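You operate a simulated robot arm through the tools that you are given. There is no shell and no other tool. Be economical: measure what you need, move in short steps, check, and stop when the job is done.

The job below is to be done with a simulated two-armed robot. You get a single attempt, and the scene is never put back.

Task
Take the small bottle with the red cap and put it on top of the grey rack bottle plate. Put the teal square pad on top of the brown square carton. Open the core tube door, put the lower core on the top of the short steel bench away on the top of the blue bench and shut the door again. Put two of the crumpled label scraps from the top of the long steel bench on the round table top. Take the blue splice clip on the top of the long steel bench and put it away on the right stand top. Take the blue scrubbing brush and leave it on the bottom shelf of the reel rack. Open the grey cabinet drawer, take the tall black stopper on the top of the long steel bench and put it away in the inside of the grey cabinet drawer, then shut the drawer. Take the green arch and put it in the tray of the wire cart. Press the blue water button three times. Take the green tin and put it on top of the blue case. The order is free. Set down upright: small bottle with the red cap, lower core, blue splice clip, tall black stopper.
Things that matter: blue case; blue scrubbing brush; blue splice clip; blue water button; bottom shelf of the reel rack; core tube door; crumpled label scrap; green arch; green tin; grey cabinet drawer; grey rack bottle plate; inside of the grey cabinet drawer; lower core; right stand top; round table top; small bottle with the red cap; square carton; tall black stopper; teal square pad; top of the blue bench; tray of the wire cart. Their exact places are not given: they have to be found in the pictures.

The check looks at the end state, three seconds after you hand in, the way a careful person would. Anything else that was tipped, shoved, dropped, spilled or broken makes it a failure. Lids that push on must go on centred and level and be pressed home; caps that screw on are set level and turned clockwise until they are tight.

Robot
Two 6-joint arms with two-finger parallel grippers on one trunk, on a base that drives. Base frame: it is fixed to the floor where the robot stands at the start and does not move with it; the origin is under the middle of the robot, x ahead of it, y to its left, z up; the surface under the hand at the start is at about z = 0.85. Units: m, degrees, N and s.
The left shoulder is at the start at [0.28, 0.185, 1.055], the right one opposite. With the tool pointing down near the work surface each hand reaches from about 0.56 to 0.94 m from the robot's upright axis, wherever it stands, measured 20 degrees to its own side. Places, roughly: blue case (17x10x6 cm) [0.6, -4, 0.9]; blue scrubbing brush (10x5x7 cm) [0.6, -5.2, 0.9]; blue splice clip (9x4x4 cm) [0.4, -5.1, 0.9]; blue water button [0.3, -4.8, 0.9]; bottom shelf of the reel rack [-0.6, -8.5, 0.2]; core tube door [-1.2, -8.3, 1]; crumpled label scrap (5x4x4 cm) [0.5, -2.4, 0.9]; green arch (12x4x26 cm) [0.4, -4.9, 1]; green tin (8x8x8 cm) [0.2, -4.4, 0.9]; grey cabinet drawer [-7.8, -3.6, 0.7]; grey rack bottle plate (10x10x4 cm) [0.5, 0, 0.9]; inside of the grey cabinet drawer [-7.8, -3.6, 0.6]; lower core (10x10x12 cm) [0.5, -0.2, 0.9]; right stand top [-2.4, -2.5, 0.8]; round table top [-1.6, -2.1, 1.1]; small bottle with the red cap (7x7x22 cm) [0.5, 0.1, 0.9]; square carton (10x10x10 cm) [0.5, 0.3, 0.9]; tall black stopper (4x4x7 cm) [0.5, -4.9, 0.9]; teal square pad (7x7x4 cm) [0.7, 0.4, 0.9]; top of the blue bench [-1.9, -8.4, 0.8]; tray of the wire cart [-3.3, -2.4, 0.7]. Payload 1.57 kg a hand.
Tool frame (each hand has its own): the origin (TCP) lies between the finger pads and is the grasp point; the fingertips stand 0.03 m ahead of it; z points along the fingers, y is the line along which they close. Largest opening 0.08 m; finger width 0.017, thickness 0.012; the body of the gripper, 0.04 by 0.082 m, starts 0.08 m behind the TCP.
Orientation is that of the tool frame in the base frame, as a unit quaternion [w, x, y, z]. With the fingers straight down and closing along the base's y, the tool's x points along the base's -x, its y along +y and its z along -z.

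Tools
- The arms move only by the tool apply_moves. It takes "left_series", "right_series" or both (then of equal length, played together; a hand with none holds still); each is a list of rows, each a list of 7 numbers: the shift along the tool's x, y, z in m, then the turn, a rotation vector about the tool's x, y, z in degrees, then the gripper command, from -1 (shut) to 1 (fully open), values between in proportion. In form: [[tx, ty, tz, ax, ay, az, grip], ...]. A call has 1 to 8 rows; each row shifts and turns the commanded pose from where the row before left it, along the tool's axes as they then stand. Each row takes 0.2 s and may step no farther than 0.05 m and 8.6 degrees from the row before; otherwise, or with a gripper value out of range, the whole call is refused. A pose out of reach is approached as far as the arm can. The call stops where the force on the tool passes 40 N (or 10 N more than at its start, if that is more) or the arm is blocked; 0.2 s more then pass. Each finger travels about 0.153 m/s and halts on what it meets, pressing with about 34 N; the grip force reading is that of the motor and also rises with nothing between the fingers. The clock runs only during rows and for 0.2 s after the last one: add rows that do not move to give the fingers time. It gives the time, the measured TCP pose, the force on the tool (base axes), the opening and the grip force at its end, in the units of the frame above (readings bear some noise), with the torque about the TCP (base axes, N m) and any sound that the robot's microphone picked up, and new pictures: "views" is both (left out), scene, wrist or none (wrist: the cameras of the hands that moved).
- Cameras (640 x 400 px; columns grow to the right, rows downward): "scene" is now at [0.2407, 0.0001, 1.4963]; the picture's right is [-0.01, -1.00, 0.00], its down [-0.73, 0.01, -0.69] and it looks along [0.69, -0.01, -0.73] (base axes); focal length 216 px, centre (320, 200). "left" rides on the left gripper at [0.072, 0.007, -0.122] in its tool frame; the picture's right is [-0.09, 1.00, 0.00], its down [-0.84, -0.08, -0.54] and it looks along [-0.54, -0.05, 0.84] (tool axes); focal length 238 px, centre (320, 200). "right" rides on the right gripper at [0.072, -0.007, -0.122] in its tool frame; the picture's right is [0.09, 1.00, 0.00], its down [-0.84, 0.08, -0.54] and it looks along [-0.54, 0.05, 0.84] (tool axes); focal length 238 px, centre (320, 200).
- lift_body(by): slides the trunk up (or, below 0, down) by that many m; the arms and the scene camera ride with it, the base frame stays. It gives what a move gives, with no picture.
- steer(legs): drives the robot by 1 to 6 legs, each [ahead, turn to the left] in m and degrees, along the robot's own axes; the way and the turn of a leg run together, so that a leg with both is an arc; at most 1.5 m and 180 degrees a leg. The arms and the cameras ride along, it lands a little off, and it stops where it bumps. It gives what a move gives, and a new picture of the scene camera.
- turn_head(pan, tilt): turns the head with the scene camera to pan (to the left, within 86 degrees either way) and tilt (down, from -29 to 69), counted from straight ahead of the robot. It gives what a move gives, and a new picture of the scene camera.
- point_at(camera, pixels): there is no depth. For up to 12 entries [column, row, z] of the newest picture of that camera ("zoom" is the newest enlarged one), the place [x, y] in the base frame at which the ray of that pixel passes the height z, good to about 0.002 m. No time passes.
- enlarge(camera, box): a new picture of the part [left, top, right, bottom] of that camera's present view, enlarged. No time passes.
- job_done(): hands the job in; it is judged then, once.

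Keep the steps short. Do not move on a guess: measure, check each grasp and each placing, and mend mistakes. In all there are 385 turns and 360 pictures (those below and enlarged ones count). Leave the grippers open and the arms clear of the work at the hand-in unless told otherwise, and finish with a single line.

The tools are called after "Emit:" as name(argument=value, ...) on one line, values as JSON. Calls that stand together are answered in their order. apply_moves: Moves the arms, as the interface text tells. Its arguments: {"type":"object","properties":{"left_series":{"type":"array","items":{"type":"array","items":{"type":"number"}}},"right_series":{"type":"array","items":{"type":"array","items":{"type":"number"}}},"views":{"type":"string","enum":["both","scene","wrist","none"]}},"required":[]} The other tools are called the same way: lift_body (by) slides the trunk up or down; steer (legs) drives the base; turn_head (pan, tilt) turns the head that bears the scene camera; point_at (camera, pixels) gives the place at which the rays of pixels pass given heights; enlarge (camera, box) takes an enlarged picture of a part of a camera's view; job_done () hands the job in.

At the start:

```text
t: 0.0
left_ee_pos: [0.503, 0.3661, 1.1873]
left_tcp_rot: [0.0, 0.0, 1.0, 0.0]
left_ft_force: [0.1, -0.7, -0.4]
left_wrist_torque: [-0.01, 0.03, 0.0]
left_gripper_width: 0.0799
left_grasp_force: 0.1
right_ee_pos: [0.586, -0.0987, 1.2328]
right_tcp_rot: [0.0, 0.0, 1.0, 0.0]
right_ft_force: [0.0, 0.2, -0.1]
right_wrist_torque: [0.02, 0.01, 0.01]
right_gripper_width: 0.08
right_grasp_force: 0.0
trunk travel left (down, up): [-0.75, 0.24]
robot x, y, heading: [0.0031, 0.0006, 0.0]
head pan, tilt: [-0.7, 46.7]
```

scene: 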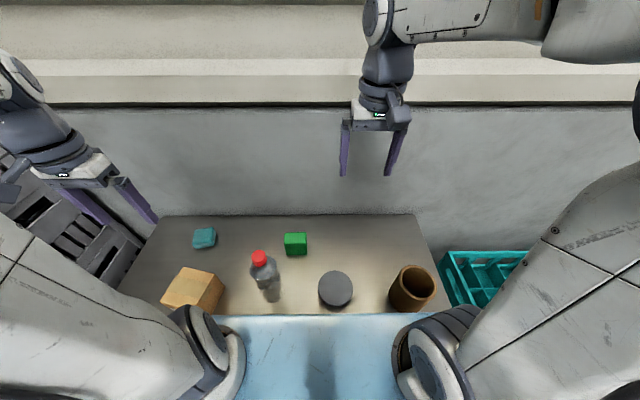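
right: 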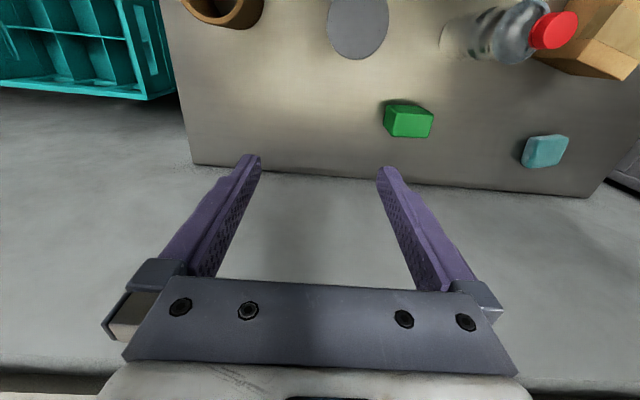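
left: 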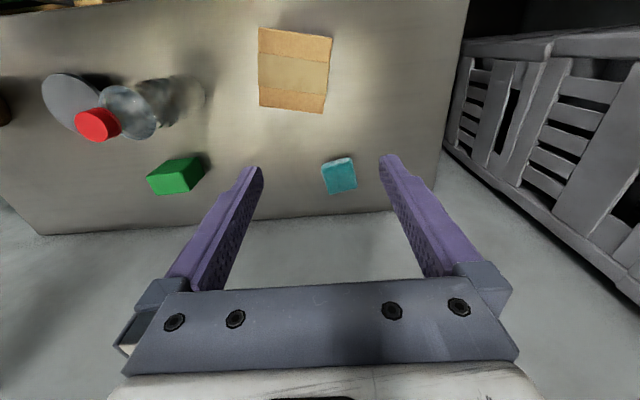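

I'll look closer at the short bench objects first and measure them.

Emit:
enlarge(camera="scene", box=[120, 200, 440, 400])

Emit:
enlarge(camera="left", box=[20, 0, 420, 250])

```text
2.00 times, centred on (280, 300) of scene
```

zoom: 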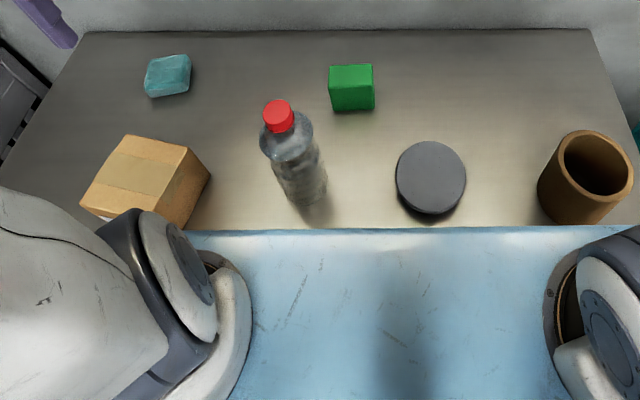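

```text
1.60 times, centred on (220, 125) of left
```

zoom: 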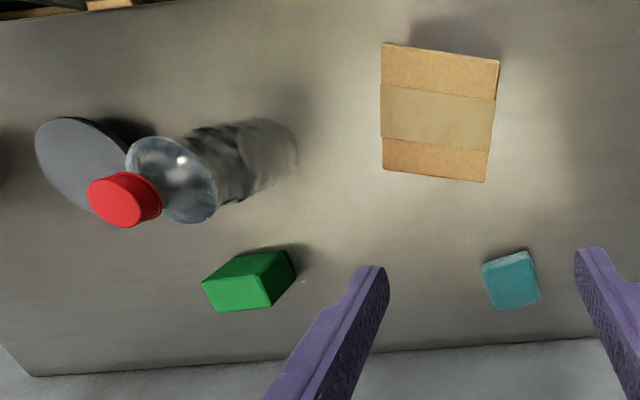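

Emit:
point_at(camera="zoom", pixels=[[382, 44, 0.95], [498, 60, 0.95], [486, 183, 0.95], [383, 170, 0.95], [483, 265, 0.87], [530, 251, 0.87], [540, 298, 0.87], [498, 310, 0.87], [284, 145, 0.85], [125, 198, 1.07]])

Emit:
point_at(camera="scene", pixels=[[335.5, 288, 0.89], [335.5, 288, 0.87], [318.5, 288, 0.89], [353, 288, 0.89], [335.5, 270.5, 0.89], [335.5, 305.5, 0.89], [392, 281, 0.97], [437, 281, 0.97], [416, 265, 0.97], [416, 297, 0.97], [259, 254, 1.07]])

```text
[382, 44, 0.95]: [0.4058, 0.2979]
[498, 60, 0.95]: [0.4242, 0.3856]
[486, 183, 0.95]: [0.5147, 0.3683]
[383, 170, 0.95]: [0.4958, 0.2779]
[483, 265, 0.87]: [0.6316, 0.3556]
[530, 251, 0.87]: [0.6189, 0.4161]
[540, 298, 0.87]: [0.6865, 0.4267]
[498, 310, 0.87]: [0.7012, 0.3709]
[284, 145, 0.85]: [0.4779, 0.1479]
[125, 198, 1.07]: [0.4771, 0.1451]
```

```text
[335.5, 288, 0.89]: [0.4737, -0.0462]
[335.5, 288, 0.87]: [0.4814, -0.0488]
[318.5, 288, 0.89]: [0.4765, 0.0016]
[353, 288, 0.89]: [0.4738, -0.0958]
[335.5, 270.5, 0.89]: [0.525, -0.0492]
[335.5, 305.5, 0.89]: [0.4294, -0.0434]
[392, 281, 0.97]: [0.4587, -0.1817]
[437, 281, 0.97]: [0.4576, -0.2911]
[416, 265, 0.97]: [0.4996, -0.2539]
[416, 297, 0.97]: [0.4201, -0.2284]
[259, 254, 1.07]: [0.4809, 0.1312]
```

Everything is close to the robot, so I'll back up 0.12 m to get the bottle, plate and carton in comfortable reach.

Emit:
steer(legs=[[-0.13, 0]])

```text
t: 1.3
left_ee_pos: [0.3717, 0.3649, 1.1867]
left_tcp_rot: [0.0, 0.0, 1.0, 0.0]
left_ft_force: [-0.1, 0.1, 0.0]
left_wrist_torque: [-0.02, 0.05, -0.02]
left_gripper_width: 0.0801
left_grasp_force: 0.0
right_ee_pos: [0.4542, -0.0982, 1.2335]
right_tcp_rot: [0.0, 0.0, 1.0, 0.0]
right_ft_force: [0.3, -1.0, -0.5]
right_wrist_torque: [-0.01, 0.02, 0.01]
right_gripper_width: 0.0799
right_grasp_force: 0.1
trunk travel left (down, up): [-0.75, 0.24]
robot x, y, heading: [-0.1297, 0.003, -0.1]
head pan, tilt: [-0.7, 46.7]
```

scene: 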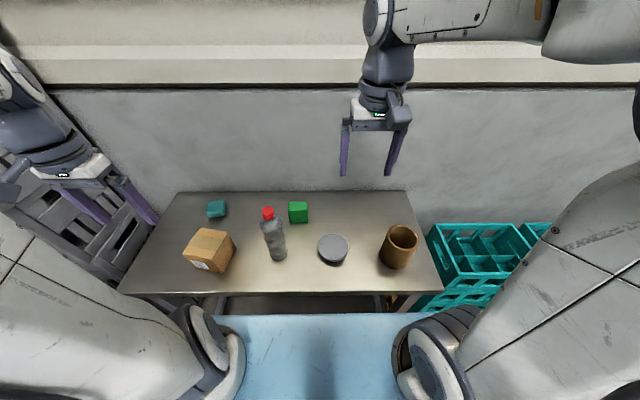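

Emit:
enlarge(camera="scene", box=[160, 180, 448, 360])

```text
2.22 times, centred on (304, 270) of scene
```

zoom: 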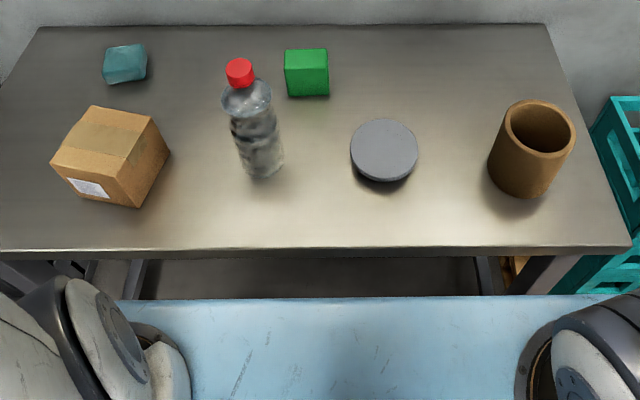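

Emit:
point_at(camera="zoom", pixels=[[384, 150, 0.88], [350, 150, 0.88], [418, 150, 0.88], [384, 118, 0.88], [384, 181, 0.88], [539, 129, 0.97], [502, 125, 0.97], [576, 130, 0.97], [545, 99, 0.97], [533, 158, 0.97], [239, 66, 1.06], [263, 163, 0.85]])

Emit:
point_at(camera="zoom", pixels=[[82, 106, 0.95], [51, 160, 0.95], [155, 117, 0.95], [126, 177, 0.95], [103, 47, 0.87], [145, 44, 0.87], [150, 71, 0.87], [104, 74, 0.87], [258, 108, 0.98], [230, 120, 0.98]])

```text
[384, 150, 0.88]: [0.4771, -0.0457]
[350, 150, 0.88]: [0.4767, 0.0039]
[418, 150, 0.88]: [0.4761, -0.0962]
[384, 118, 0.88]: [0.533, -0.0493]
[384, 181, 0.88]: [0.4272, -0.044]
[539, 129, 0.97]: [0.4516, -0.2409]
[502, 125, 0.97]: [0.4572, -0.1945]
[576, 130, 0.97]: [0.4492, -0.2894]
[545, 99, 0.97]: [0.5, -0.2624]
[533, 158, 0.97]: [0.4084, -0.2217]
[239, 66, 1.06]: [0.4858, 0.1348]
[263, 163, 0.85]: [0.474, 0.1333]
```

```text
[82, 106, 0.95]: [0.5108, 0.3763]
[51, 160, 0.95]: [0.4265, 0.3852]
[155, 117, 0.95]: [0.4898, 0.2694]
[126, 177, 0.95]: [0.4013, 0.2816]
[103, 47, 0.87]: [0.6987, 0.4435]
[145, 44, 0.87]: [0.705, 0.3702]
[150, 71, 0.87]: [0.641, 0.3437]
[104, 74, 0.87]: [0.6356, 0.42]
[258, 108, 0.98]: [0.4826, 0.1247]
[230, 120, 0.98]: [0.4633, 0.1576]
```

Carton centre ≈(0.458,0.331), pad ≈(0.66,0.39), bottle ≈(0.481,0.134), plate ≈(0.478,-0.046), core rim ≈(0.453,-0.242). Moving the left hand above the pad.

Emit:
apply_moves(left_series=[[-0.036, 0.0034, 0.026, 0, 0, 0, 1], [-0.036, 0.0034, 0.026, 0, 0, 0, 1], [-0.036, 0.0034, 0.026, 0, 0, 0, 1], [-0.036, 0.0034, 0.026, 0, 0, 0, 1], [-0.036, 0.0034, 0.026, 0, 0, 0, 1], [-0.036, 0.0034, 0.026, 0, 0, 0, 1], [-0.036, 0.0034, 0.026, 0, 0, -6, 1], [-0.036, 0.0034, 0.026, 0, 0, -6, 1]], views="wrist")

```text
t: 3.1
left_ee_pos: [0.6595, 0.3967, 0.9794]
left_tcp_rot: [0.0, -0.105, 0.994, 0.001]
left_ft_force: [0.3, 0.1, 0.4]
left_wrist_torque: [-0.01, 0.0, -0.02]
left_gripper_width: 0.0799
left_grasp_force: 0.0
right_ee_pos: [0.4536, -0.098, 1.234]
right_tcp_rot: [0.0, 0.0, 1.0, 0.0]
right_ft_force: [0.0, 0.4, 0.0]
right_wrist_torque: [-0.04, -0.03, -0.01]
right_gripper_width: 0.0801
right_grasp_force: 0.0
trunk travel left (down, up): [-0.75, 0.24]
robot x, y, heading: [-0.1325, 0.0025, -0.2]
head pan, tilt: [-0.7, 46.7]
```

left: 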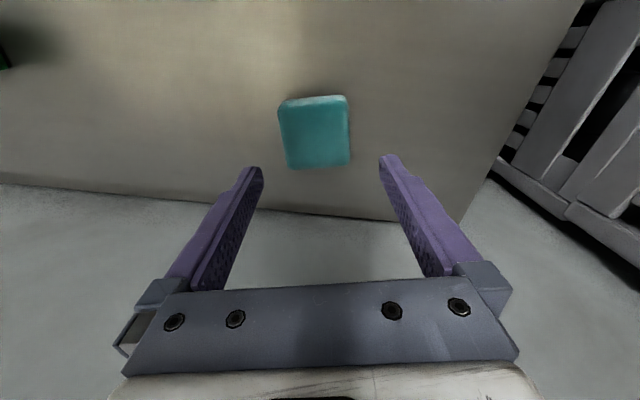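

Emit:
point_at(camera="left", pixels=[[280, 107, 0.88], [348, 101, 0.88], [350, 164, 0.88], [288, 169, 0.88], [282, 101, 0.85], [345, 95, 0.85]])

```text
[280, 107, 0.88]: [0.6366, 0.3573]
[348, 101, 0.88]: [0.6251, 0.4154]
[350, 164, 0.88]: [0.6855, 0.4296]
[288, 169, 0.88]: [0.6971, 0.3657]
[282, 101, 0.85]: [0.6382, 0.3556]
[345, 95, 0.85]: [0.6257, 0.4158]
```

Emit:
apply_moves(left_series=[[-0.0005, -0.0049, 0.04, 0, 0, 0, 1], [0, 0, 0.04, 0, 0, 0, 1], [0, 0, 0.013, 0, 0, 0, 1], [0, 0, 0, 0, 0, 0, -1], [0, 0, 0, 0, 0, 0, -1], [0, 0, -0.03, 0, 0, 0, -1], [0, 0, -0.04, 0, 0, 0, -1], [0, 0, -0.05, 0, 0, 0, -1]], views="wrist")

```text
t: 4.9
left_ee_pos: [0.6582, 0.3908, 1.0074]
left_tcp_rot: [0.001, -0.105, 0.994, 0.0]
left_ft_force: [-0.4, -0.5, -0.8]
left_wrist_torque: [-0.04, -0.01, 0.01]
left_gripper_width: 0.0638
left_grasp_force: 34.0
right_ee_pos: [0.4541, -0.0979, 1.233]
right_tcp_rot: [0.0, 0.0, 1.0, 0.0]
right_ft_force: [-0.7, 0.1, -0.5]
right_wrist_torque: [0.01, 0.02, 0.01]
right_gripper_width: 0.08
right_grasp_force: 0.0
trunk travel left (down, up): [-0.75, 0.24]
robot x, y, heading: [-0.1325, 0.0037, -0.1]
head pan, tilt: [-0.7, 46.7]
```

left: 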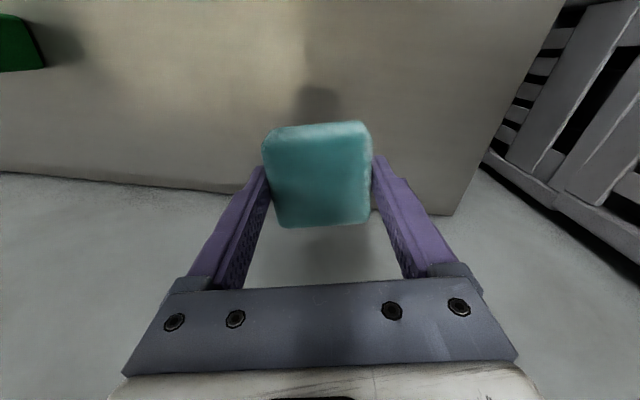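

Pad held (opening 0.064). Carrying it over the carton, aligned with the carton's edges.

Emit:
apply_moves(left_series=[[0, 0, -0.02, 0, 0, 8, -1], [0, 0, -0.01, 0, 0, 8, -1], [0, 0, 0, 0, 0, 8, -1], [0.0364, -0.02, 0, 0, 0, 0, -1], [0.0364, -0.02, 0, 0, 0, 0, -1], [0.0364, -0.02, 0, 0, 0, 0, -1], [0.0364, -0.02, 0, 0, 0, 0, -1], [0.0364, -0.02, 0, 0, 0, 0, -1]], views="both")

```text
t: 6.7
left_ee_pos: [0.4607, 0.3308, 1.0369]
left_tcp_rot: [0.0, 0.105, 0.995, 0.0]
left_ft_force: [-0.6, 0.1, 0.3]
left_wrist_torque: [-0.04, 0.02, -0.03]
left_gripper_width: 0.0641
left_grasp_force: 33.9
right_ee_pos: [0.4541, -0.0985, 1.2339]
right_tcp_rot: [0.0, 0.0, 1.0, 0.0]
right_ft_force: [-1.2, 0.3, 0.5]
right_wrist_torque: [-0.02, 0.02, 0.01]
right_gripper_width: 0.0799
right_grasp_force: 0.1
trunk travel left (down, up): [-0.75, 0.24]
robot x, y, heading: [-0.1281, -0.0022, -0.1]
head pan, tilt: [-0.7, 46.7]
```

scene: 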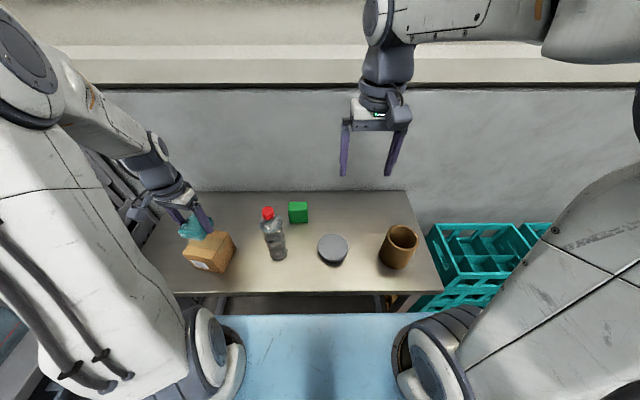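
left: 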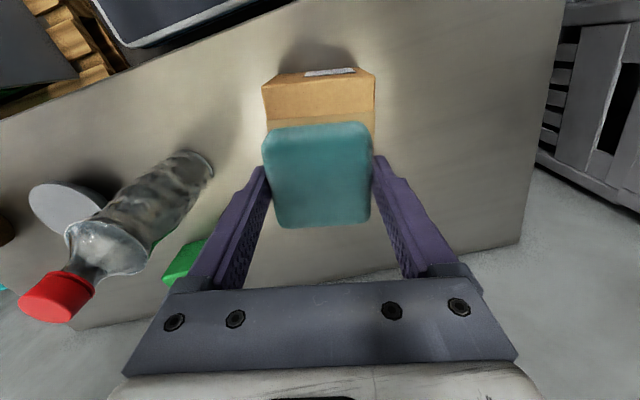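

Emit:
apply_moves(left_series=[[0, 0, 0.03, 0, 0, 0, -1], [0, 0, 0.012, 0, 0, 0, -1], [0, 0, 0.003, 0, 0, 0, -1], [0, 0, 0.003, 0, 0, 0, -1]], views="wrist")

```text
t: 7.7
left_ee_pos: [0.4611, 0.3303, 0.9872]
left_tcp_rot: [-0.001, 0.105, 0.994, 0.0]
left_ft_force: [0.1, 0.8, -0.4]
left_wrist_torque: [-0.01, 0.05, 0.02]
left_gripper_width: 0.064
left_grasp_force: 33.8
right_ee_pos: [0.4547, -0.0977, 1.2331]
right_tcp_rot: [-0.001, 0.0, 1.0, 0.001]
right_ft_force: [0.1, 0.3, 0.3]
right_wrist_torque: [0.03, -0.03, 0.01]
right_gripper_width: 0.0799
right_grasp_force: 0.1
trunk travel left (down, up): [-0.75, 0.24]
robot x, y, heading: [-0.1346, -0.0029, -0.2]
head pan, tilt: [-0.7, 46.7]
```

left: 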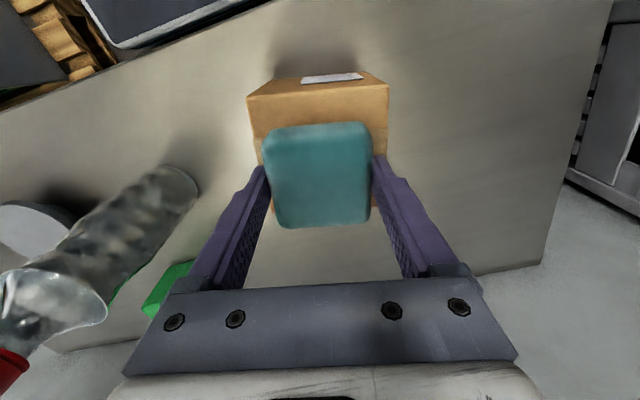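

Emit:
point_at(camera="left", pixels=[[247, 97, 0.95], [389, 85, 0.95], [258, 165, 0.95], [374, 213, 0.95], [266, 147, 0.985], [370, 140, 0.985], [280, 227, 0.985], [370, 222, 0.985]])

```text
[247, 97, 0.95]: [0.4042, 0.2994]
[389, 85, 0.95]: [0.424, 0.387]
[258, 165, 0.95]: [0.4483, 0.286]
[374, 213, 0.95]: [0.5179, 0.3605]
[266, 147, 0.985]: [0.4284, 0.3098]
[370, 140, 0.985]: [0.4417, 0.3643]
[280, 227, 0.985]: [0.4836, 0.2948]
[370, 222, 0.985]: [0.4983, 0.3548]
```

Centred. Lowering a few mm to contact, then releasing and rising.

Emit:
apply_moves(left_series=[[0, 0, 0.002, 0, 0, 0, -1], [0, 0, 0, 0, 0, 0, -1]], views="none")

```text
t: 8.3
left_ee_pos: [0.461, 0.3303, 0.9852]
left_tcp_rot: [-0.001, 0.105, 0.994, 0.0]
left_ft_force: [-0.3, 0.1, 0.1]
left_wrist_torque: [-0.01, -0.01, 0.0]
left_gripper_width: 0.064
left_grasp_force: 34.0
right_ee_pos: [0.4543, -0.0994, 1.2344]
right_tcp_rot: [0.0, 0.0, 1.0, -0.001]
right_ft_force: [-0.6, 0.0, 0.1]
right_wrist_torque: [0.02, 0.01, 0.01]
right_gripper_width: 0.0802
right_grasp_force: 0.1
trunk travel left (down, up): [-0.75, 0.24]
robot x, y, heading: [-0.1339, -0.0025, 0.1]
head pan, tilt: [-0.7, 46.7]
```

Emit:
apply_moves(left_series=[[0, 0, 0.0015, 0, 0, 0, -1], [0, 0, 0.0015, 0, 0, 0, -1], [0, 0, 0, 0, 0, 0, -1]], views="none")

```text
t: 9.1
left_ee_pos: [0.4611, 0.3316, 0.9828]
left_tcp_rot: [0.0, 0.105, 0.994, 0.0]
left_ft_force: [0.3, 0.1, -0.1]
left_wrist_torque: [0.02, 0.01, 0.02]
left_gripper_width: 0.0639
left_grasp_force: 34.0
right_ee_pos: [0.4545, -0.0985, 1.2332]
right_tcp_rot: [-0.001, 0.0, 1.0, -0.001]
right_ft_force: [0.5, 0.0, -0.2]
right_wrist_torque: [-0.04, 0.02, -0.01]
right_gripper_width: 0.0803
right_grasp_force: 0.0
trunk travel left (down, up): [-0.75, 0.24]
robot x, y, heading: [-0.133, 0.0002, 0.2]
head pan, tilt: [-0.7, 46.7]
```

Emit:
apply_moves(left_series=[[0, 0, 0.002, 0, 0, 0, -1], [0, 0, 0.002, 0, 0, 0, -1], [0, 0, 0, 0, 0, 0, -1]], views="none")

```text
t: 9.9
left_ee_pos: [0.463, 0.3315, 0.9806]
left_tcp_rot: [0.002, 0.104, 0.995, 0.002]
left_ft_force: [-0.5, -0.2, 26.8]
left_wrist_torque: [-0.09, 0.4, 0.04]
left_gripper_width: 0.0639
left_grasp_force: 34.4
right_ee_pos: [0.4537, -0.0993, 1.2342]
right_tcp_rot: [0.0, 0.0, 1.0, 0.001]
right_ft_force: [-0.4, -0.2, -0.3]
right_wrist_torque: [-0.01, -0.05, -0.02]
right_gripper_width: 0.0801
right_grasp_force: 0.0
trunk travel left (down, up): [-0.75, 0.24]
robot x, y, heading: [-0.1332, 0.0032, -0.1]
head pan, tilt: [-0.7, 46.7]
```

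Contact made (27 N). Easing up 1 mm, opening, and rising.

Emit:
apply_moves(left_series=[[0, 0, -0.001, 0, 0, 0, -1], [0, 0, 0, 0, 0, 0, 0.9], [0, 0, 0, 0, 0, 0, 1], [0, 0, -0.03, 0, 0, 0, 1], [0, 0, -0.05, 0, 0, 0, 1], [0, 0, -0.05, 0, 0, 0, 1]], views="wrist")

```text
t: 11.3
left_ee_pos: [0.4621, 0.3314, 1.1113]
left_tcp_rot: [-0.001, 0.105, 0.995, 0.0]
left_ft_force: [0.8, -0.3, 0.2]
left_wrist_torque: [-0.02, 0.02, -0.02]
left_gripper_width: 0.08
left_grasp_force: 0.1
right_ee_pos: [0.4531, -0.0981, 1.2328]
right_tcp_rot: [0.0, 0.001, 1.0, 0.001]
right_ft_force: [1.0, -0.4, 0.5]
right_wrist_torque: [-0.03, 0.01, -0.03]
right_gripper_width: 0.0797
right_grasp_force: 0.1
trunk travel left (down, up): [-0.75, 0.24]
robot x, y, heading: [-0.1318, 0.0021, 0.0]
head pan, tilt: [-0.7, 46.7]
```

left: 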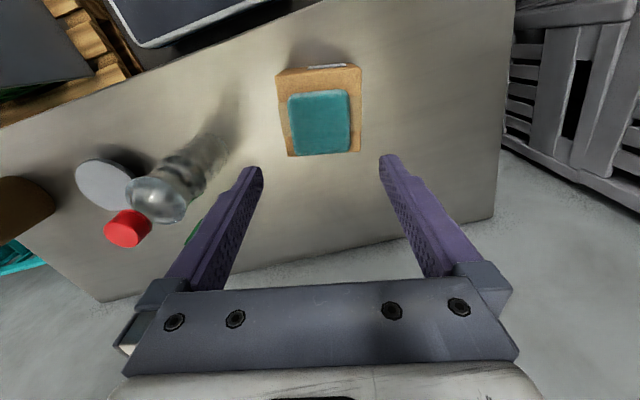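

Pad sits squarely on the carton. Next the bottle: I move the left hand over it (higher), and the right hand away to the right.

Emit:
apply_moves(left_series=[[0, 0, -0.045, 0, 0, -6, 1], [0, 0, -0.005, 0, 0, -6, 1], [-0.0038, -0.0394, 0, 0, 0, 0, 1], [-0.0038, -0.0394, 0, 0, 0, 0, 1], [-0.0038, -0.0394, 0, 0, 0, 0, 1], [-0.0038, -0.0394, 0, 0, 0, 0, 1], [-0.0038, -0.0394, 0, 0, 0, 0, 1]], right_series=[[0, -0.04, 0, 0, 0, 0, 1], [0, -0.04, 0, 0, 0, 0, 1], [0, -0.04, 0, 0, 0, 0, 1], [0, -0.04, 0, 0, 0, 0, 1], [0, -0.04, 0, 0, 0, 0, 1], [0, -0.04, 0, 0, 0, 0, 1], [0, -0.01, 0, 0, 0, 0, 1]], views="both")

```text
t: 12.9
left_ee_pos: [0.4805, 0.1332, 1.1605]
left_tcp_rot: [0.0, 0.0, 1.0, 0.0]
left_ft_force: [-0.5, 0.1, -0.4]
left_wrist_torque: [0.0, -0.03, -0.02]
left_gripper_width: 0.08
left_grasp_force: 0.1
right_ee_pos: [0.4543, -0.3491, 1.2337]
right_tcp_rot: [0.0, 0.0, 1.0, 0.001]
right_ft_force: [0.1, -0.3, 0.5]
right_wrist_torque: [0.01, -0.03, 0.02]
right_gripper_width: 0.0802
right_grasp_force: 0.1
trunk travel left (down, up): [-0.75, 0.24]
robot x, y, heading: [-0.131, -0.0011, 0.1]
head pan, tilt: [-0.7, 46.7]
```

scene: 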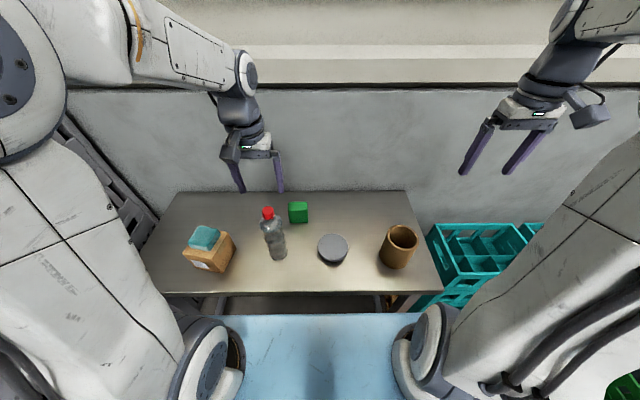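
right: 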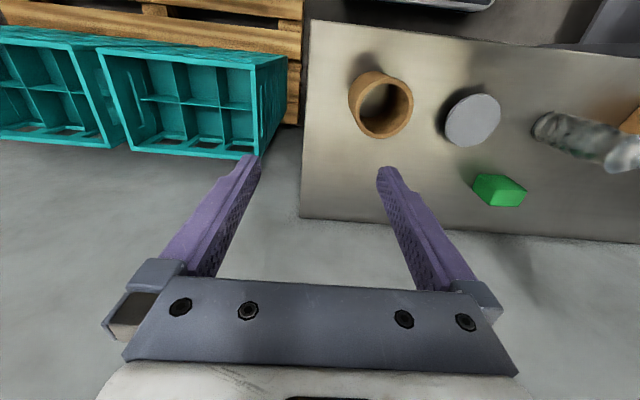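
left: 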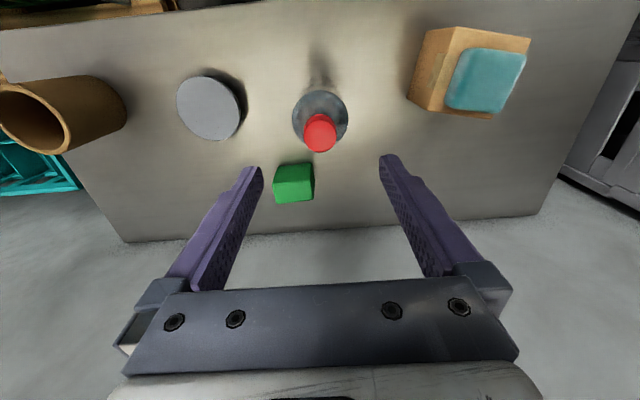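

Emit:
point_at(camera="left", pixels=[[320, 136, 1.04], [320, 136, 1.05], [320, 136, 1.06], [320, 136, 1.07], [304, 136, 1.06], [336, 136, 1.06], [320, 118, 1.04], [293, 118, 1.0], [347, 118, 1.0]])

Emit:
point_at(camera="scene", pixels=[[267.5, 209, 1.04], [267.5, 209, 1.05], [267.5, 209, 1.06], [267.5, 209, 1.07]])

```text
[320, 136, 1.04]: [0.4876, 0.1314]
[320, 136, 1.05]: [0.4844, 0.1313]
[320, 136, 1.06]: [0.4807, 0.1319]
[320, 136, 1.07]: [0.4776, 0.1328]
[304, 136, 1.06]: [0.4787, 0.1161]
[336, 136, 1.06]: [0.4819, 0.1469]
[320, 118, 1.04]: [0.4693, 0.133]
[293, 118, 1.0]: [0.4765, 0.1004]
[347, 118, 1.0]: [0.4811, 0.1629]
```

```text
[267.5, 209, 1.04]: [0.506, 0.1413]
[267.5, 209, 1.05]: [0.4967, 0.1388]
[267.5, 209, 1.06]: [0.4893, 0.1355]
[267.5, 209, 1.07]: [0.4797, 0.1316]
```

Emit:
apply_moves(left_series=[[0.001, -0.001, 0.04, 0, 0, 0, 1], [0, 0, 0.04, 0, 0, 0, 1], [0, 0, 0.013, 0, 0, 0, 1], [0, 0, 0, 0, 0, 0, 0]], views="wrist")

```text
t: 13.9
left_ee_pos: [0.4782, 0.1328, 1.0665]
left_tcp_rot: [0.0, 0.0, 1.0, 0.0]
left_ft_force: [0.0, 0.1, 0.5]
left_wrist_torque: [0.0, 0.0, -0.02]
left_gripper_width: 0.0397
left_grasp_force: 0.1
right_ee_pos: [0.4544, -0.3473, 1.2324]
right_tcp_rot: [0.0, 0.0, 1.0, 0.0]
right_ft_force: [0.3, -0.8, 0.3]
right_wrist_torque: [-0.02, 0.0, 0.01]
right_gripper_width: 0.08
right_grasp_force: 0.1
trunk travel left (down, up): [-0.75, 0.24]
robot x, y, heading: [-0.1301, 0.0004, -0.2]
head pan, tilt: [-0.7, 46.7]
```

left: 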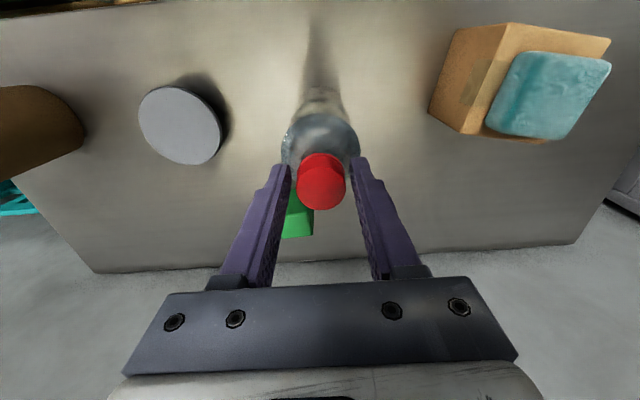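

Emit:
apply_moves(left_series=[[0, 0, 0, 0, 0, 0, -1], [0, 0, 0, 0, 0, 0, -1], [0, 0, 0, 0, 0, 0, -1], [0, 0, -0.01, 0, 0, 0, -1], [0, 0, -0.02, 0, 0, 0, -1], [0, 0, -0.03, 0, 0, 0, -1], [0, 0, -0.02, 0, 0, 0, -1]], views="both")

```text
t: 15.5
left_ee_pos: [0.4777, 0.1322, 1.1472]
left_tcp_rot: [0.0, -0.001, 1.0, 0.001]
left_ft_force: [1.1, -0.7, -5.8]
left_wrist_torque: [0.0, 0.02, 0.04]
left_gripper_width: 0.0302
left_grasp_force: 33.9
right_ee_pos: [0.4545, -0.3486, 1.2337]
right_tcp_rot: [0.0, 0.0, 1.0, 0.0]
right_ft_force: [0.2, 0.0, -0.5]
right_wrist_torque: [-0.01, 0.0, 0.01]
right_gripper_width: 0.0801
right_grasp_force: 0.0
trunk travel left (down, up): [-0.75, 0.24]
robot x, y, heading: [-0.1335, 0.0013, 0.0]
head pan, tilt: [-0.7, 46.7]
```

scene: 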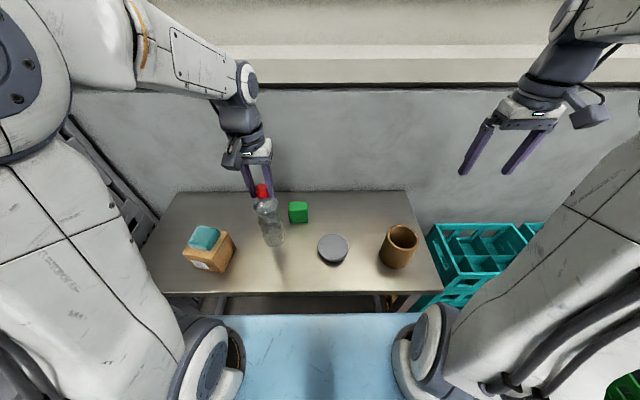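
left: 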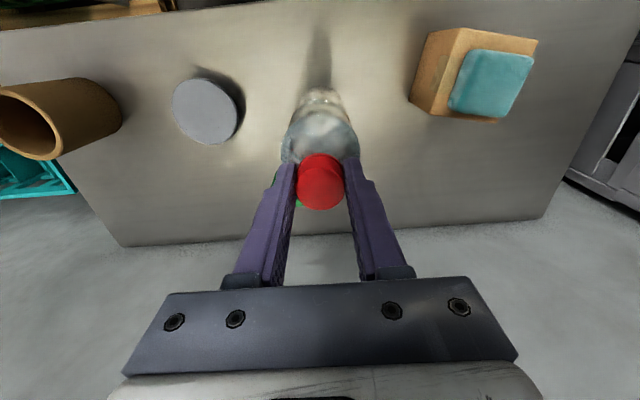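

Bottle held by its cap (5.8 N). Measuring the plate again from the left camera.

Emit:
point_at(camera="left", pixels=[[208, 111, 0.86], [208, 111, 0.87], [208, 111, 0.88], [208, 111, 0.89]])

Emit:
apply_moves(left_series=[[0, -0.036, -0.005, 0, 0, 0, -1], [0, -0.036, 0, 0, 0, 0, -1], [0, -0.036, 0, 0, 0, 0, -1], [0, -0.036, 0, 0, 0, 0, -1], [0, -0.034, 0, 0, 0, 0, -1], [0, 0, 0, 0, 0, 0, -1]], views="both")

```text
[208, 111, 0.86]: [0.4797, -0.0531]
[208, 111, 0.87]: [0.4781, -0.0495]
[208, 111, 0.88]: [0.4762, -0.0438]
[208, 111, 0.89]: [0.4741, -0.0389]
```

```text
t: 16.9
left_ee_pos: [0.478, -0.0452, 1.1515]
left_tcp_rot: [0.0, 0.0, 1.0, 0.0]
left_ft_force: [0.5, 0.1, -5.7]
left_wrist_torque: [-0.03, -0.02, 0.01]
left_gripper_width: 0.0305
left_grasp_force: 34.4
right_ee_pos: [0.4549, -0.3493, 1.2334]
right_tcp_rot: [0.0, 0.0, 1.0, 0.001]
right_ft_force: [-0.7, -0.3, 0.1]
right_wrist_torque: [-0.01, 0.0, -0.04]
right_gripper_width: 0.0798
right_grasp_force: 0.1
trunk travel left (down, up): [-0.75, 0.24]
robot x, y, heading: [-0.1358, 0.0003, -0.0]
head pan, tilt: [-0.7, 46.7]
```

scene: 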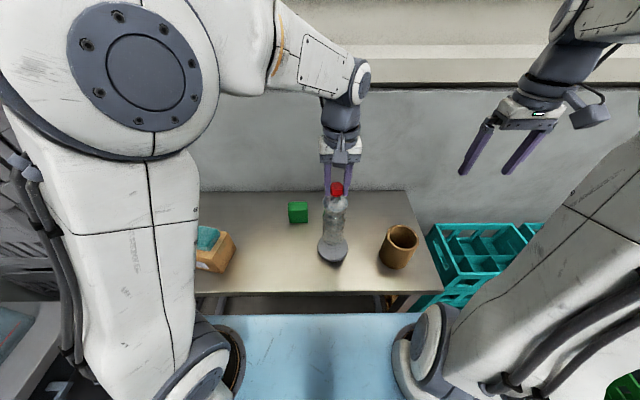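
left: 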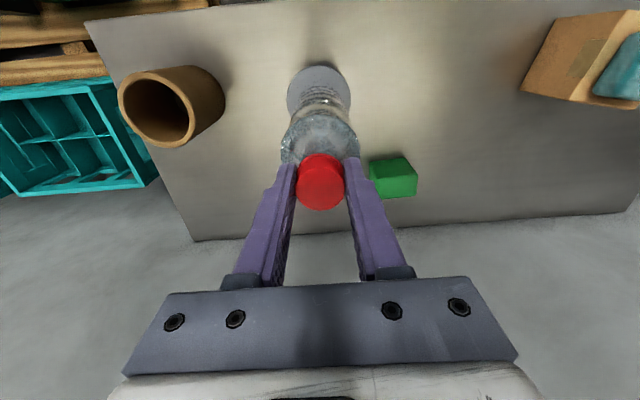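

Emit:
apply_moves(left_series=[[0, 0, 0.02, 0, 0, 0, -1], [0, 0, 0.015, 0, 0, 0, -1], [0, 0, 0.005, 0, 0, 0, -1], [0, 0, 0.003, 0, 0, 0, -1], [0, 0, 0, 0, 0, 0, -1]], views="wrist")

```text
t: 18.1
left_ee_pos: [0.478, -0.0448, 1.1085]
left_tcp_rot: [-0.001, 0.0, 1.0, 0.0]
left_ft_force: [-0.1, -0.1, -5.7]
left_wrist_torque: [0.02, 0.07, 0.03]
left_gripper_width: 0.0304
left_grasp_force: 33.9
right_ee_pos: [0.455, -0.3483, 1.2332]
right_tcp_rot: [0.001, 0.0, 1.0, 0.0]
right_ft_force: [-0.2, 0.7, -1.0]
right_wrist_torque: [0.01, -0.01, -0.01]
right_gripper_width: 0.0799
right_grasp_force: 0.0
trunk travel left (down, up): [-0.75, 0.24]
robot x, y, heading: [-0.1316, -0.002, -0.2]
head pan, tilt: [-0.7, 46.7]
```

left: 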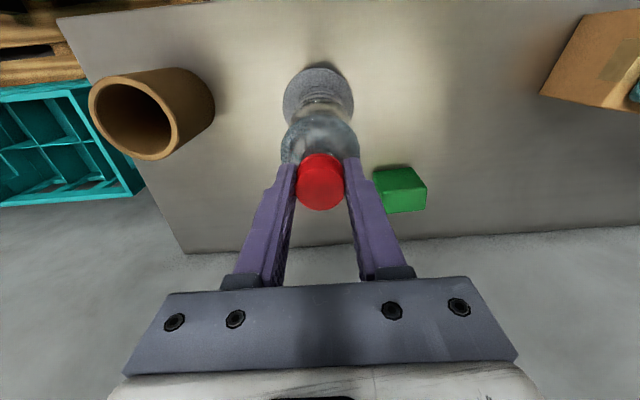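

Still in the air. Lowering in 2 mm steps.

Emit:
apply_moves(left_series=[[0, 0, 0.002, 0, 0, 0, -1], [0, 0, 0.002, 0, 0, 0, -1], [0, 0, 0.002, 0, 0, 0, -1], [0, 0, 0, 0, 0, 0, -1]], views="none")

```text
t: 19.1
left_ee_pos: [0.4795, -0.0456, 1.103]
left_tcp_rot: [0.001, 0.0, 1.0, 0.0]
left_ft_force: [0.7, -0.6, -5.3]
left_wrist_torque: [-0.04, 0.01, -0.03]
left_gripper_width: 0.0302
left_grasp_force: 33.9
right_ee_pos: [0.4545, -0.3479, 1.2334]
right_tcp_rot: [-0.001, 0.0, 1.0, 0.0]
right_ft_force: [-0.6, 0.5, -0.1]
right_wrist_torque: [0.01, 0.01, -0.01]
right_gripper_width: 0.0801
right_grasp_force: 0.0
trunk travel left (down, up): [-0.75, 0.24]
robot x, y, heading: [-0.1313, 0.003, 0.1]
head pan, tilt: [-0.7, 46.7]
```

Emit:
apply_moves(left_series=[[0, 0, 0.002, 0, 0, 0, -1], [0, 0, 0.002, 0, 0, 0, -1], [0, 0, 0, 0, 0, 0, -1]], views="none")

```text
t: 19.9
left_ee_pos: [0.4783, -0.045, 1.1011]
left_tcp_rot: [0.002, 0.001, 1.0, -0.001]
left_ft_force: [-1.0, 2.3, 25.3]
left_wrist_torque: [0.35, 0.12, 0.13]
left_gripper_width: 0.0304
left_grasp_force: 33.6
right_ee_pos: [0.4543, -0.348, 1.2329]
right_tcp_rot: [0.0, 0.0, 1.0, 0.0]
right_ft_force: [0.6, 0.1, 0.0]
right_wrist_torque: [0.01, 0.02, 0.02]
right_gripper_width: 0.08
right_grasp_force: 0.0
trunk travel left (down, up): [-0.75, 0.24]
robot x, y, heading: [-0.1316, 0.0024, -0.1]
head pan, tilt: [-0.7, 46.7]
```

Contact. Easing 1 mm, releasing gently, then rising.

Emit:
apply_moves(left_series=[[0, 0, -0.0015, 0, 0, 0, -1], [0, 0, 0, 0, 0, 0, -0.1], [0, 0, 0, 0, 0, 0, 0.5], [0, 0, 0, 0, 0, 0, 0.5], [0, 0, -0.03, 0, 0, 0, 0.5], [0, 0, -0.05, 0, 0, 0, 0.5], [0, 0, -0.04, 0, 0, 0, 1]], views="both")

```text
t: 21.5
left_ee_pos: [0.4783, -0.0438, 1.221]
left_tcp_rot: [0.0, 0.0, 1.0, 0.0]
left_ft_force: [-0.7, 0.4, 0.2]
left_wrist_torque: [0.02, 0.0, 0.01]
left_gripper_width: 0.0799
left_grasp_force: 0.0
right_ee_pos: [0.4539, -0.3479, 1.2323]
right_tcp_rot: [0.001, 0.0, 1.0, 0.0]
right_ft_force: [-0.7, 0.5, -0.3]
right_wrist_torque: [0.01, 0.02, 0.01]
right_gripper_width: 0.0798
right_grasp_force: 0.0
trunk travel left (down, up): [-0.75, 0.24]
robot x, y, heading: [-0.1299, -0.0006, -0.0]
head pan, tilt: [-0.7, 46.7]
```

scene: 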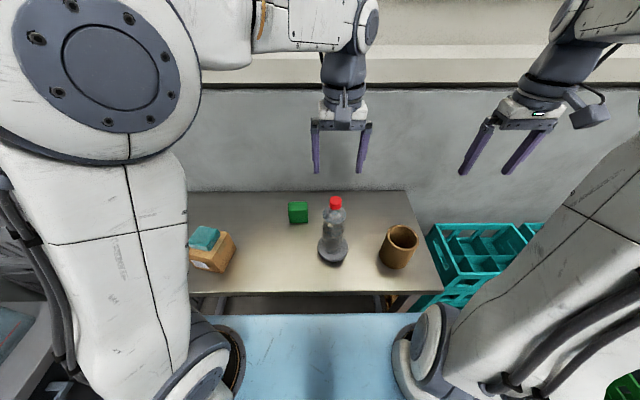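
left: 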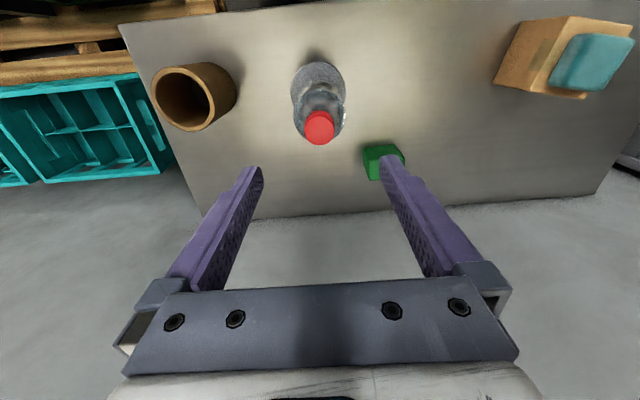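

Bottle stands on the plate. Next: left hand aside, right hand above the core's right wall to measure.

Emit:
apply_moves(left_series=[[0, 0.05, 0, 0, 0, 0, 1], [0, 0.05, 0, 0, 0, 0, 1], [0, 0.05, 0, 0, 0, 0, 1], [0, 0.05, 0, 0, 0, 0, 1], [0, 0.05, 0, 0, 0, 0, 1], [0, 0.05, 0, 0, 0, 0, 1]], right_series=[[0, 0.016, 0.038, 0, 0, 0, 1], [0, 0.016, 0.038, 0, 0, 0, 1], [0, 0.016, 0.038, 0, 0, 0, 1], [0, 0.016, 0.03, 0, 0, 0, 1], [0, 0, 0, 0, 0, 0, 1], [0, 0, 0, 0, 0, 0, 1]], views="both")

```text
t: 22.9
left_ee_pos: [0.4787, 0.2557, 1.2191]
left_tcp_rot: [0.0, 0.002, 1.0, 0.001]
left_ft_force: [-0.1, -0.2, 0.1]
left_wrist_torque: [-0.01, -0.01, 0.01]
left_gripper_width: 0.0803
left_grasp_force: 0.1
right_ee_pos: [0.4559, -0.2866, 1.0883]
right_tcp_rot: [0.0, 0.0, 1.0, 0.0]
right_ft_force: [-0.3, -0.3, 0.7]
right_wrist_torque: [-0.02, 0.0, 0.02]
right_gripper_width: 0.0799
right_grasp_force: 0.1
trunk travel left (down, up): [-0.75, 0.24]
robot x, y, heading: [-0.1311, 0.0001, -0.1]
head pan, tilt: [-0.7, 46.7]
```

scene: 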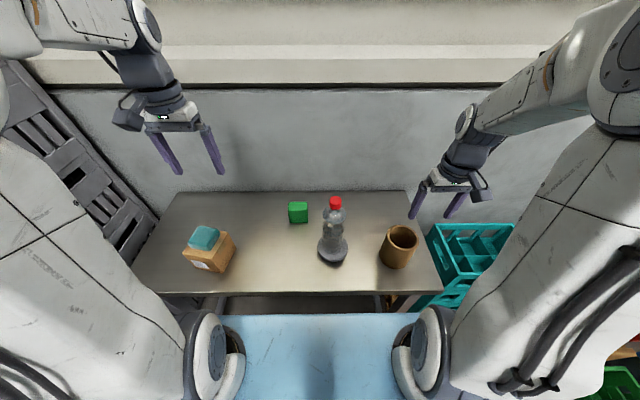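
right: 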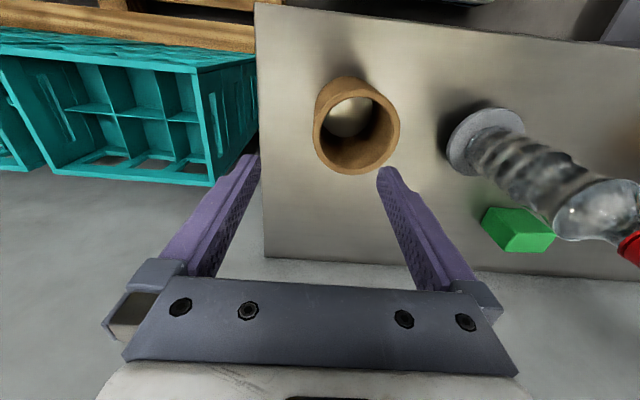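
left: 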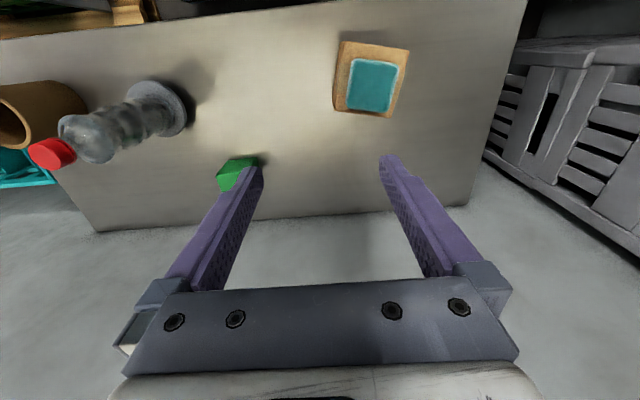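

Emit:
point_at(camera="right", pixels=[[313, 135, 0.97], [400, 125, 0.97], [357, 131, 0.97], [322, 135, 0.97], [391, 125, 0.97], [355, 174, 0.97], [355, 165, 0.97], [355, 88, 0.97]])

```text
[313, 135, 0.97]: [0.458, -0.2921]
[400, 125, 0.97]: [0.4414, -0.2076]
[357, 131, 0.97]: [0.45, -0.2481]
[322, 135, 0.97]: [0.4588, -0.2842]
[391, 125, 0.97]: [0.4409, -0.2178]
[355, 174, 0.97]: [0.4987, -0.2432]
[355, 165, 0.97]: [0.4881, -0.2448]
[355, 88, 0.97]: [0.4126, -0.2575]
```

Emit:
apply_moves(right_series=[[0.002, -0.001, 0.04, 0, 0, 0, 1], [0, 0, 0.04, 0, 0, 0, 1], [0, 0, 0.04, 0, 0, 0, 1], [0, 0, 0.012, 0, 0, 0, 1], [0, 0, 0, 0, 0, 0, 1]], views="wrist")

```text
t: 24.1
left_ee_pos: [0.4796, 0.2547, 1.2201]
left_tcp_rot: [0.001, 0.0, 1.0, 0.0]
left_ft_force: [-0.1, 1.3, -0.4]
left_wrist_torque: [-0.02, 0.02, 0.01]
left_gripper_width: 0.08
left_grasp_force: 0.0
right_ee_pos: [0.4524, -0.2865, 0.9571]
right_tcp_rot: [0.001, 0.0, 1.0, 0.0]
right_ft_force: [0.5, 0.6, -0.2]
right_wrist_torque: [0.01, 0.01, 0.03]
right_gripper_width: 0.0799
right_grasp_force: 0.0
trunk travel left (down, up): [-0.75, 0.24]
robot x, y, heading: [-0.1344, 0.0043, -0.2]
head pan, tilt: [-0.7, 46.7]
```

right: 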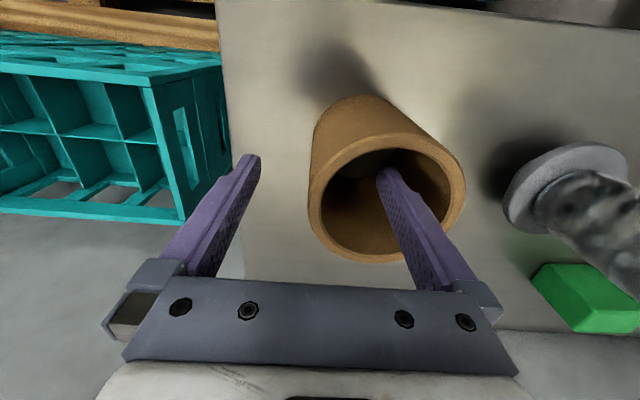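

Inner finger is in the hole. Closing on the wall and lifting a little.

Emit:
apply_moves(right_series=[[0, 0, 0, 0, 0, 0, 0], [0, 0, 0, 0, 0, 0, -1], [0, 0, 0, 0, 0, 0, -1], [0, 0, 0, 0, 0, 0, -1], [0, 0, -0.01, 0, 0, 0, -1], [0, 0, -0.03, 0, 0, 0, -1], [0, 0, -0.04, 0, 0, 0, -1]], views="wrist")

```text
t: 25.7
left_ee_pos: [0.4804, 0.256, 1.2195]
left_tcp_rot: [0.0, 0.0, 1.0, 0.0]
left_ft_force: [1.0, 0.0, -0.5]
left_wrist_torque: [0.01, 0.03, -0.03]
left_gripper_width: 0.0798
left_grasp_force: 0.0
right_ee_pos: [0.4511, -0.2854, 1.0384]
right_tcp_rot: [0.0, 0.0, 1.0, 0.0]
right_ft_force: [-0.6, 0.6, -1.5]
right_wrist_torque: [-0.02, -0.05, -0.03]
right_gripper_width: 0.0071
right_grasp_force: 26.1
trunk travel left (down, up): [-0.75, 0.24]
robot x, y, heading: [-0.1285, 0.003, -0.1]
head pan, tilt: [-0.7, 46.7]
```

right: 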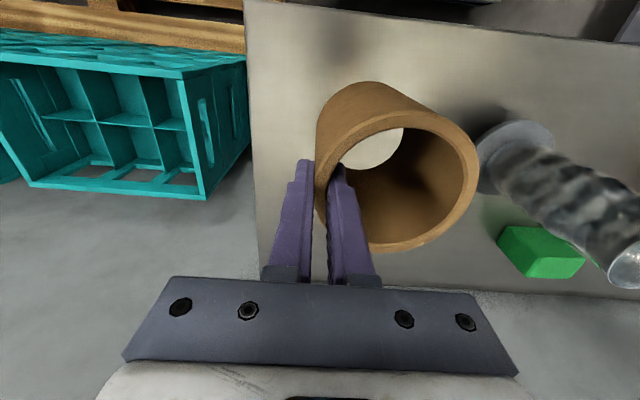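

Core held firmly (light, 1.5 N). Raising it, tucking a bit, then backing away from the bench.

Emit:
apply_moves(right_series=[[0, 0, -0.05, 0, 0, 0, -1], [0, 0, -0.05, 0, 0, 0, -1], [0, 0, -0.05, 0, 0, 0, -1]], views="none")

Emit:
steer(legs=[[-0.6, 0], [0, -90]])

```text
t: 26.5
left_ee_pos: [0.4795, 0.2548, 1.2199]
left_tcp_rot: [0.0, -0.001, 1.0, -0.001]
left_ft_force: [-0.7, 0.3, -0.9]
left_wrist_torque: [0.01, 0.01, 0.03]
left_gripper_width: 0.0798
left_grasp_force: 0.0
right_ee_pos: [0.4512, -0.2857, 1.1883]
right_tcp_rot: [-0.001, 0.0, 1.0, 0.0]
right_ft_force: [0.5, 0.8, -0.8]
right_wrist_torque: [-0.02, -0.04, -0.02]
right_gripper_width: 0.0071
right_grasp_force: 26.5
trunk travel left (down, up): [-0.75, 0.24]
robot x, y, heading: [-0.1323, 0.0017, -0.1]
head pan, tilt: [-0.7, 46.7]
```

```text
t: 33.7
left_ee_pos: [-0.4708, -0.6093, 1.2206]
left_tcp_rot: [0.0, 0.706, 0.708, 0.0]
left_ft_force: [-0.2, -0.5, 0.0]
left_wrist_torque: [-0.02, 0.02, 0.0]
left_gripper_width: 0.0801
left_grasp_force: 0.1
right_ee_pos: [-1.0114, -0.5845, 1.1882]
right_tcp_rot: [0.0, 0.706, 0.708, 0.0]
right_ft_force: [-0.2, -1.3, -1.5]
right_wrist_torque: [-0.01, 0.03, -0.02]
right_gripper_width: 0.0072
right_grasp_force: 26.4
trunk travel left (down, up): [-0.75, 0.24]
robot x, y, heading: [-0.7267, 0.0014, -89.7]
head pan, tilt: [-0.7, 46.7]
```

scene: 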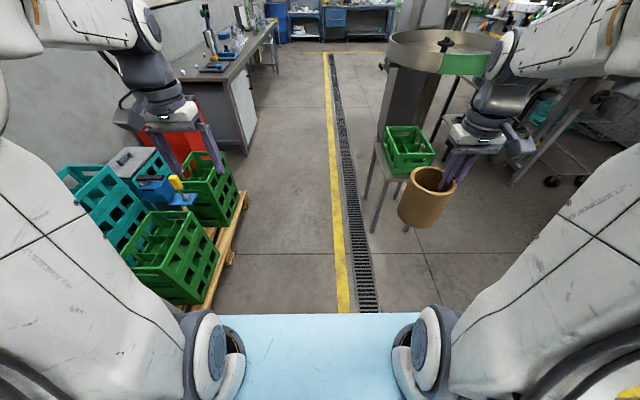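

Emit:
turn_head(pan=0, tilt=18)

Emit:
turn_head(pan=-45, tilt=22)

```text
t: 34.6
left_ee_pos: [-0.4704, -0.6107, 1.2194]
left_tcp_rot: [0.0, 0.706, 0.709, 0.0]
left_ft_force: [0.6, -0.8, -0.6]
left_wrist_torque: [0.0, -0.01, 0.05]
left_gripper_width: 0.08
left_grasp_force: 0.1
right_ee_pos: [-1.0127, -0.5849, 1.1886]
right_tcp_rot: [0.0, 0.706, 0.708, 0.0]
right_ft_force: [-0.2, 0.4, -1.1]
right_wrist_torque: [-0.03, 0.04, -0.01]
right_gripper_width: 0.0069
right_grasp_force: 27.2
trunk travel left (down, up): [-0.75, 0.24]
robot x, y, heading: [-0.7321, 0.0064, -89.6]
head pan, tilt: [0.0, 18.0]
```

scene: 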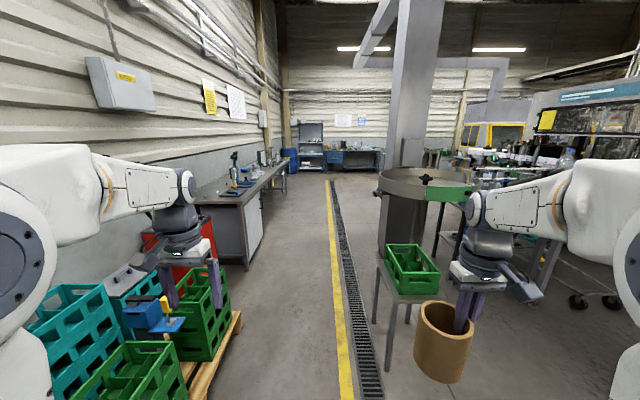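

```text
t: 35.7
left_ee_pos: [-0.4701, -0.6084, 1.2199]
left_tcp_rot: [0.0, 0.706, 0.708, 0.0]
left_ft_force: [-0.3, -0.1, 0.1]
left_wrist_torque: [0.03, -0.01, 0.01]
left_gripper_width: 0.08
left_grasp_force: 0.1
right_ee_pos: [-1.0119, -0.5845, 1.1872]
right_tcp_rot: [0.0, 0.706, 0.708, 0.001]
right_ft_force: [-0.2, -0.1, -1.3]
right_wrist_torque: [-0.02, 0.04, 0.01]
right_gripper_width: 0.0069
right_grasp_force: 27.3
trunk travel left (down, up): [-0.75, 0.24]
robot x, y, heading: [-0.7263, 0.004, -89.8]
head pan, tilt: [-45.0, 22.0]
```

scene: 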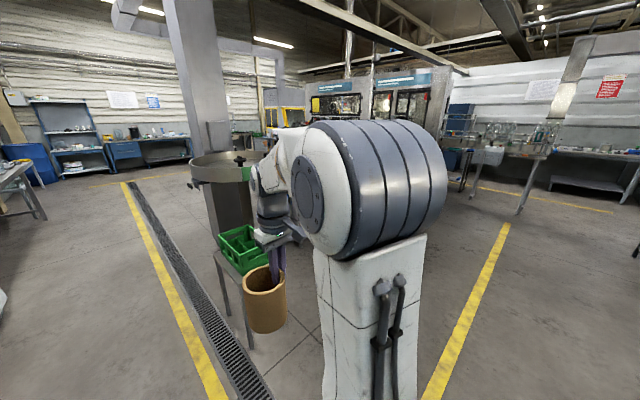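

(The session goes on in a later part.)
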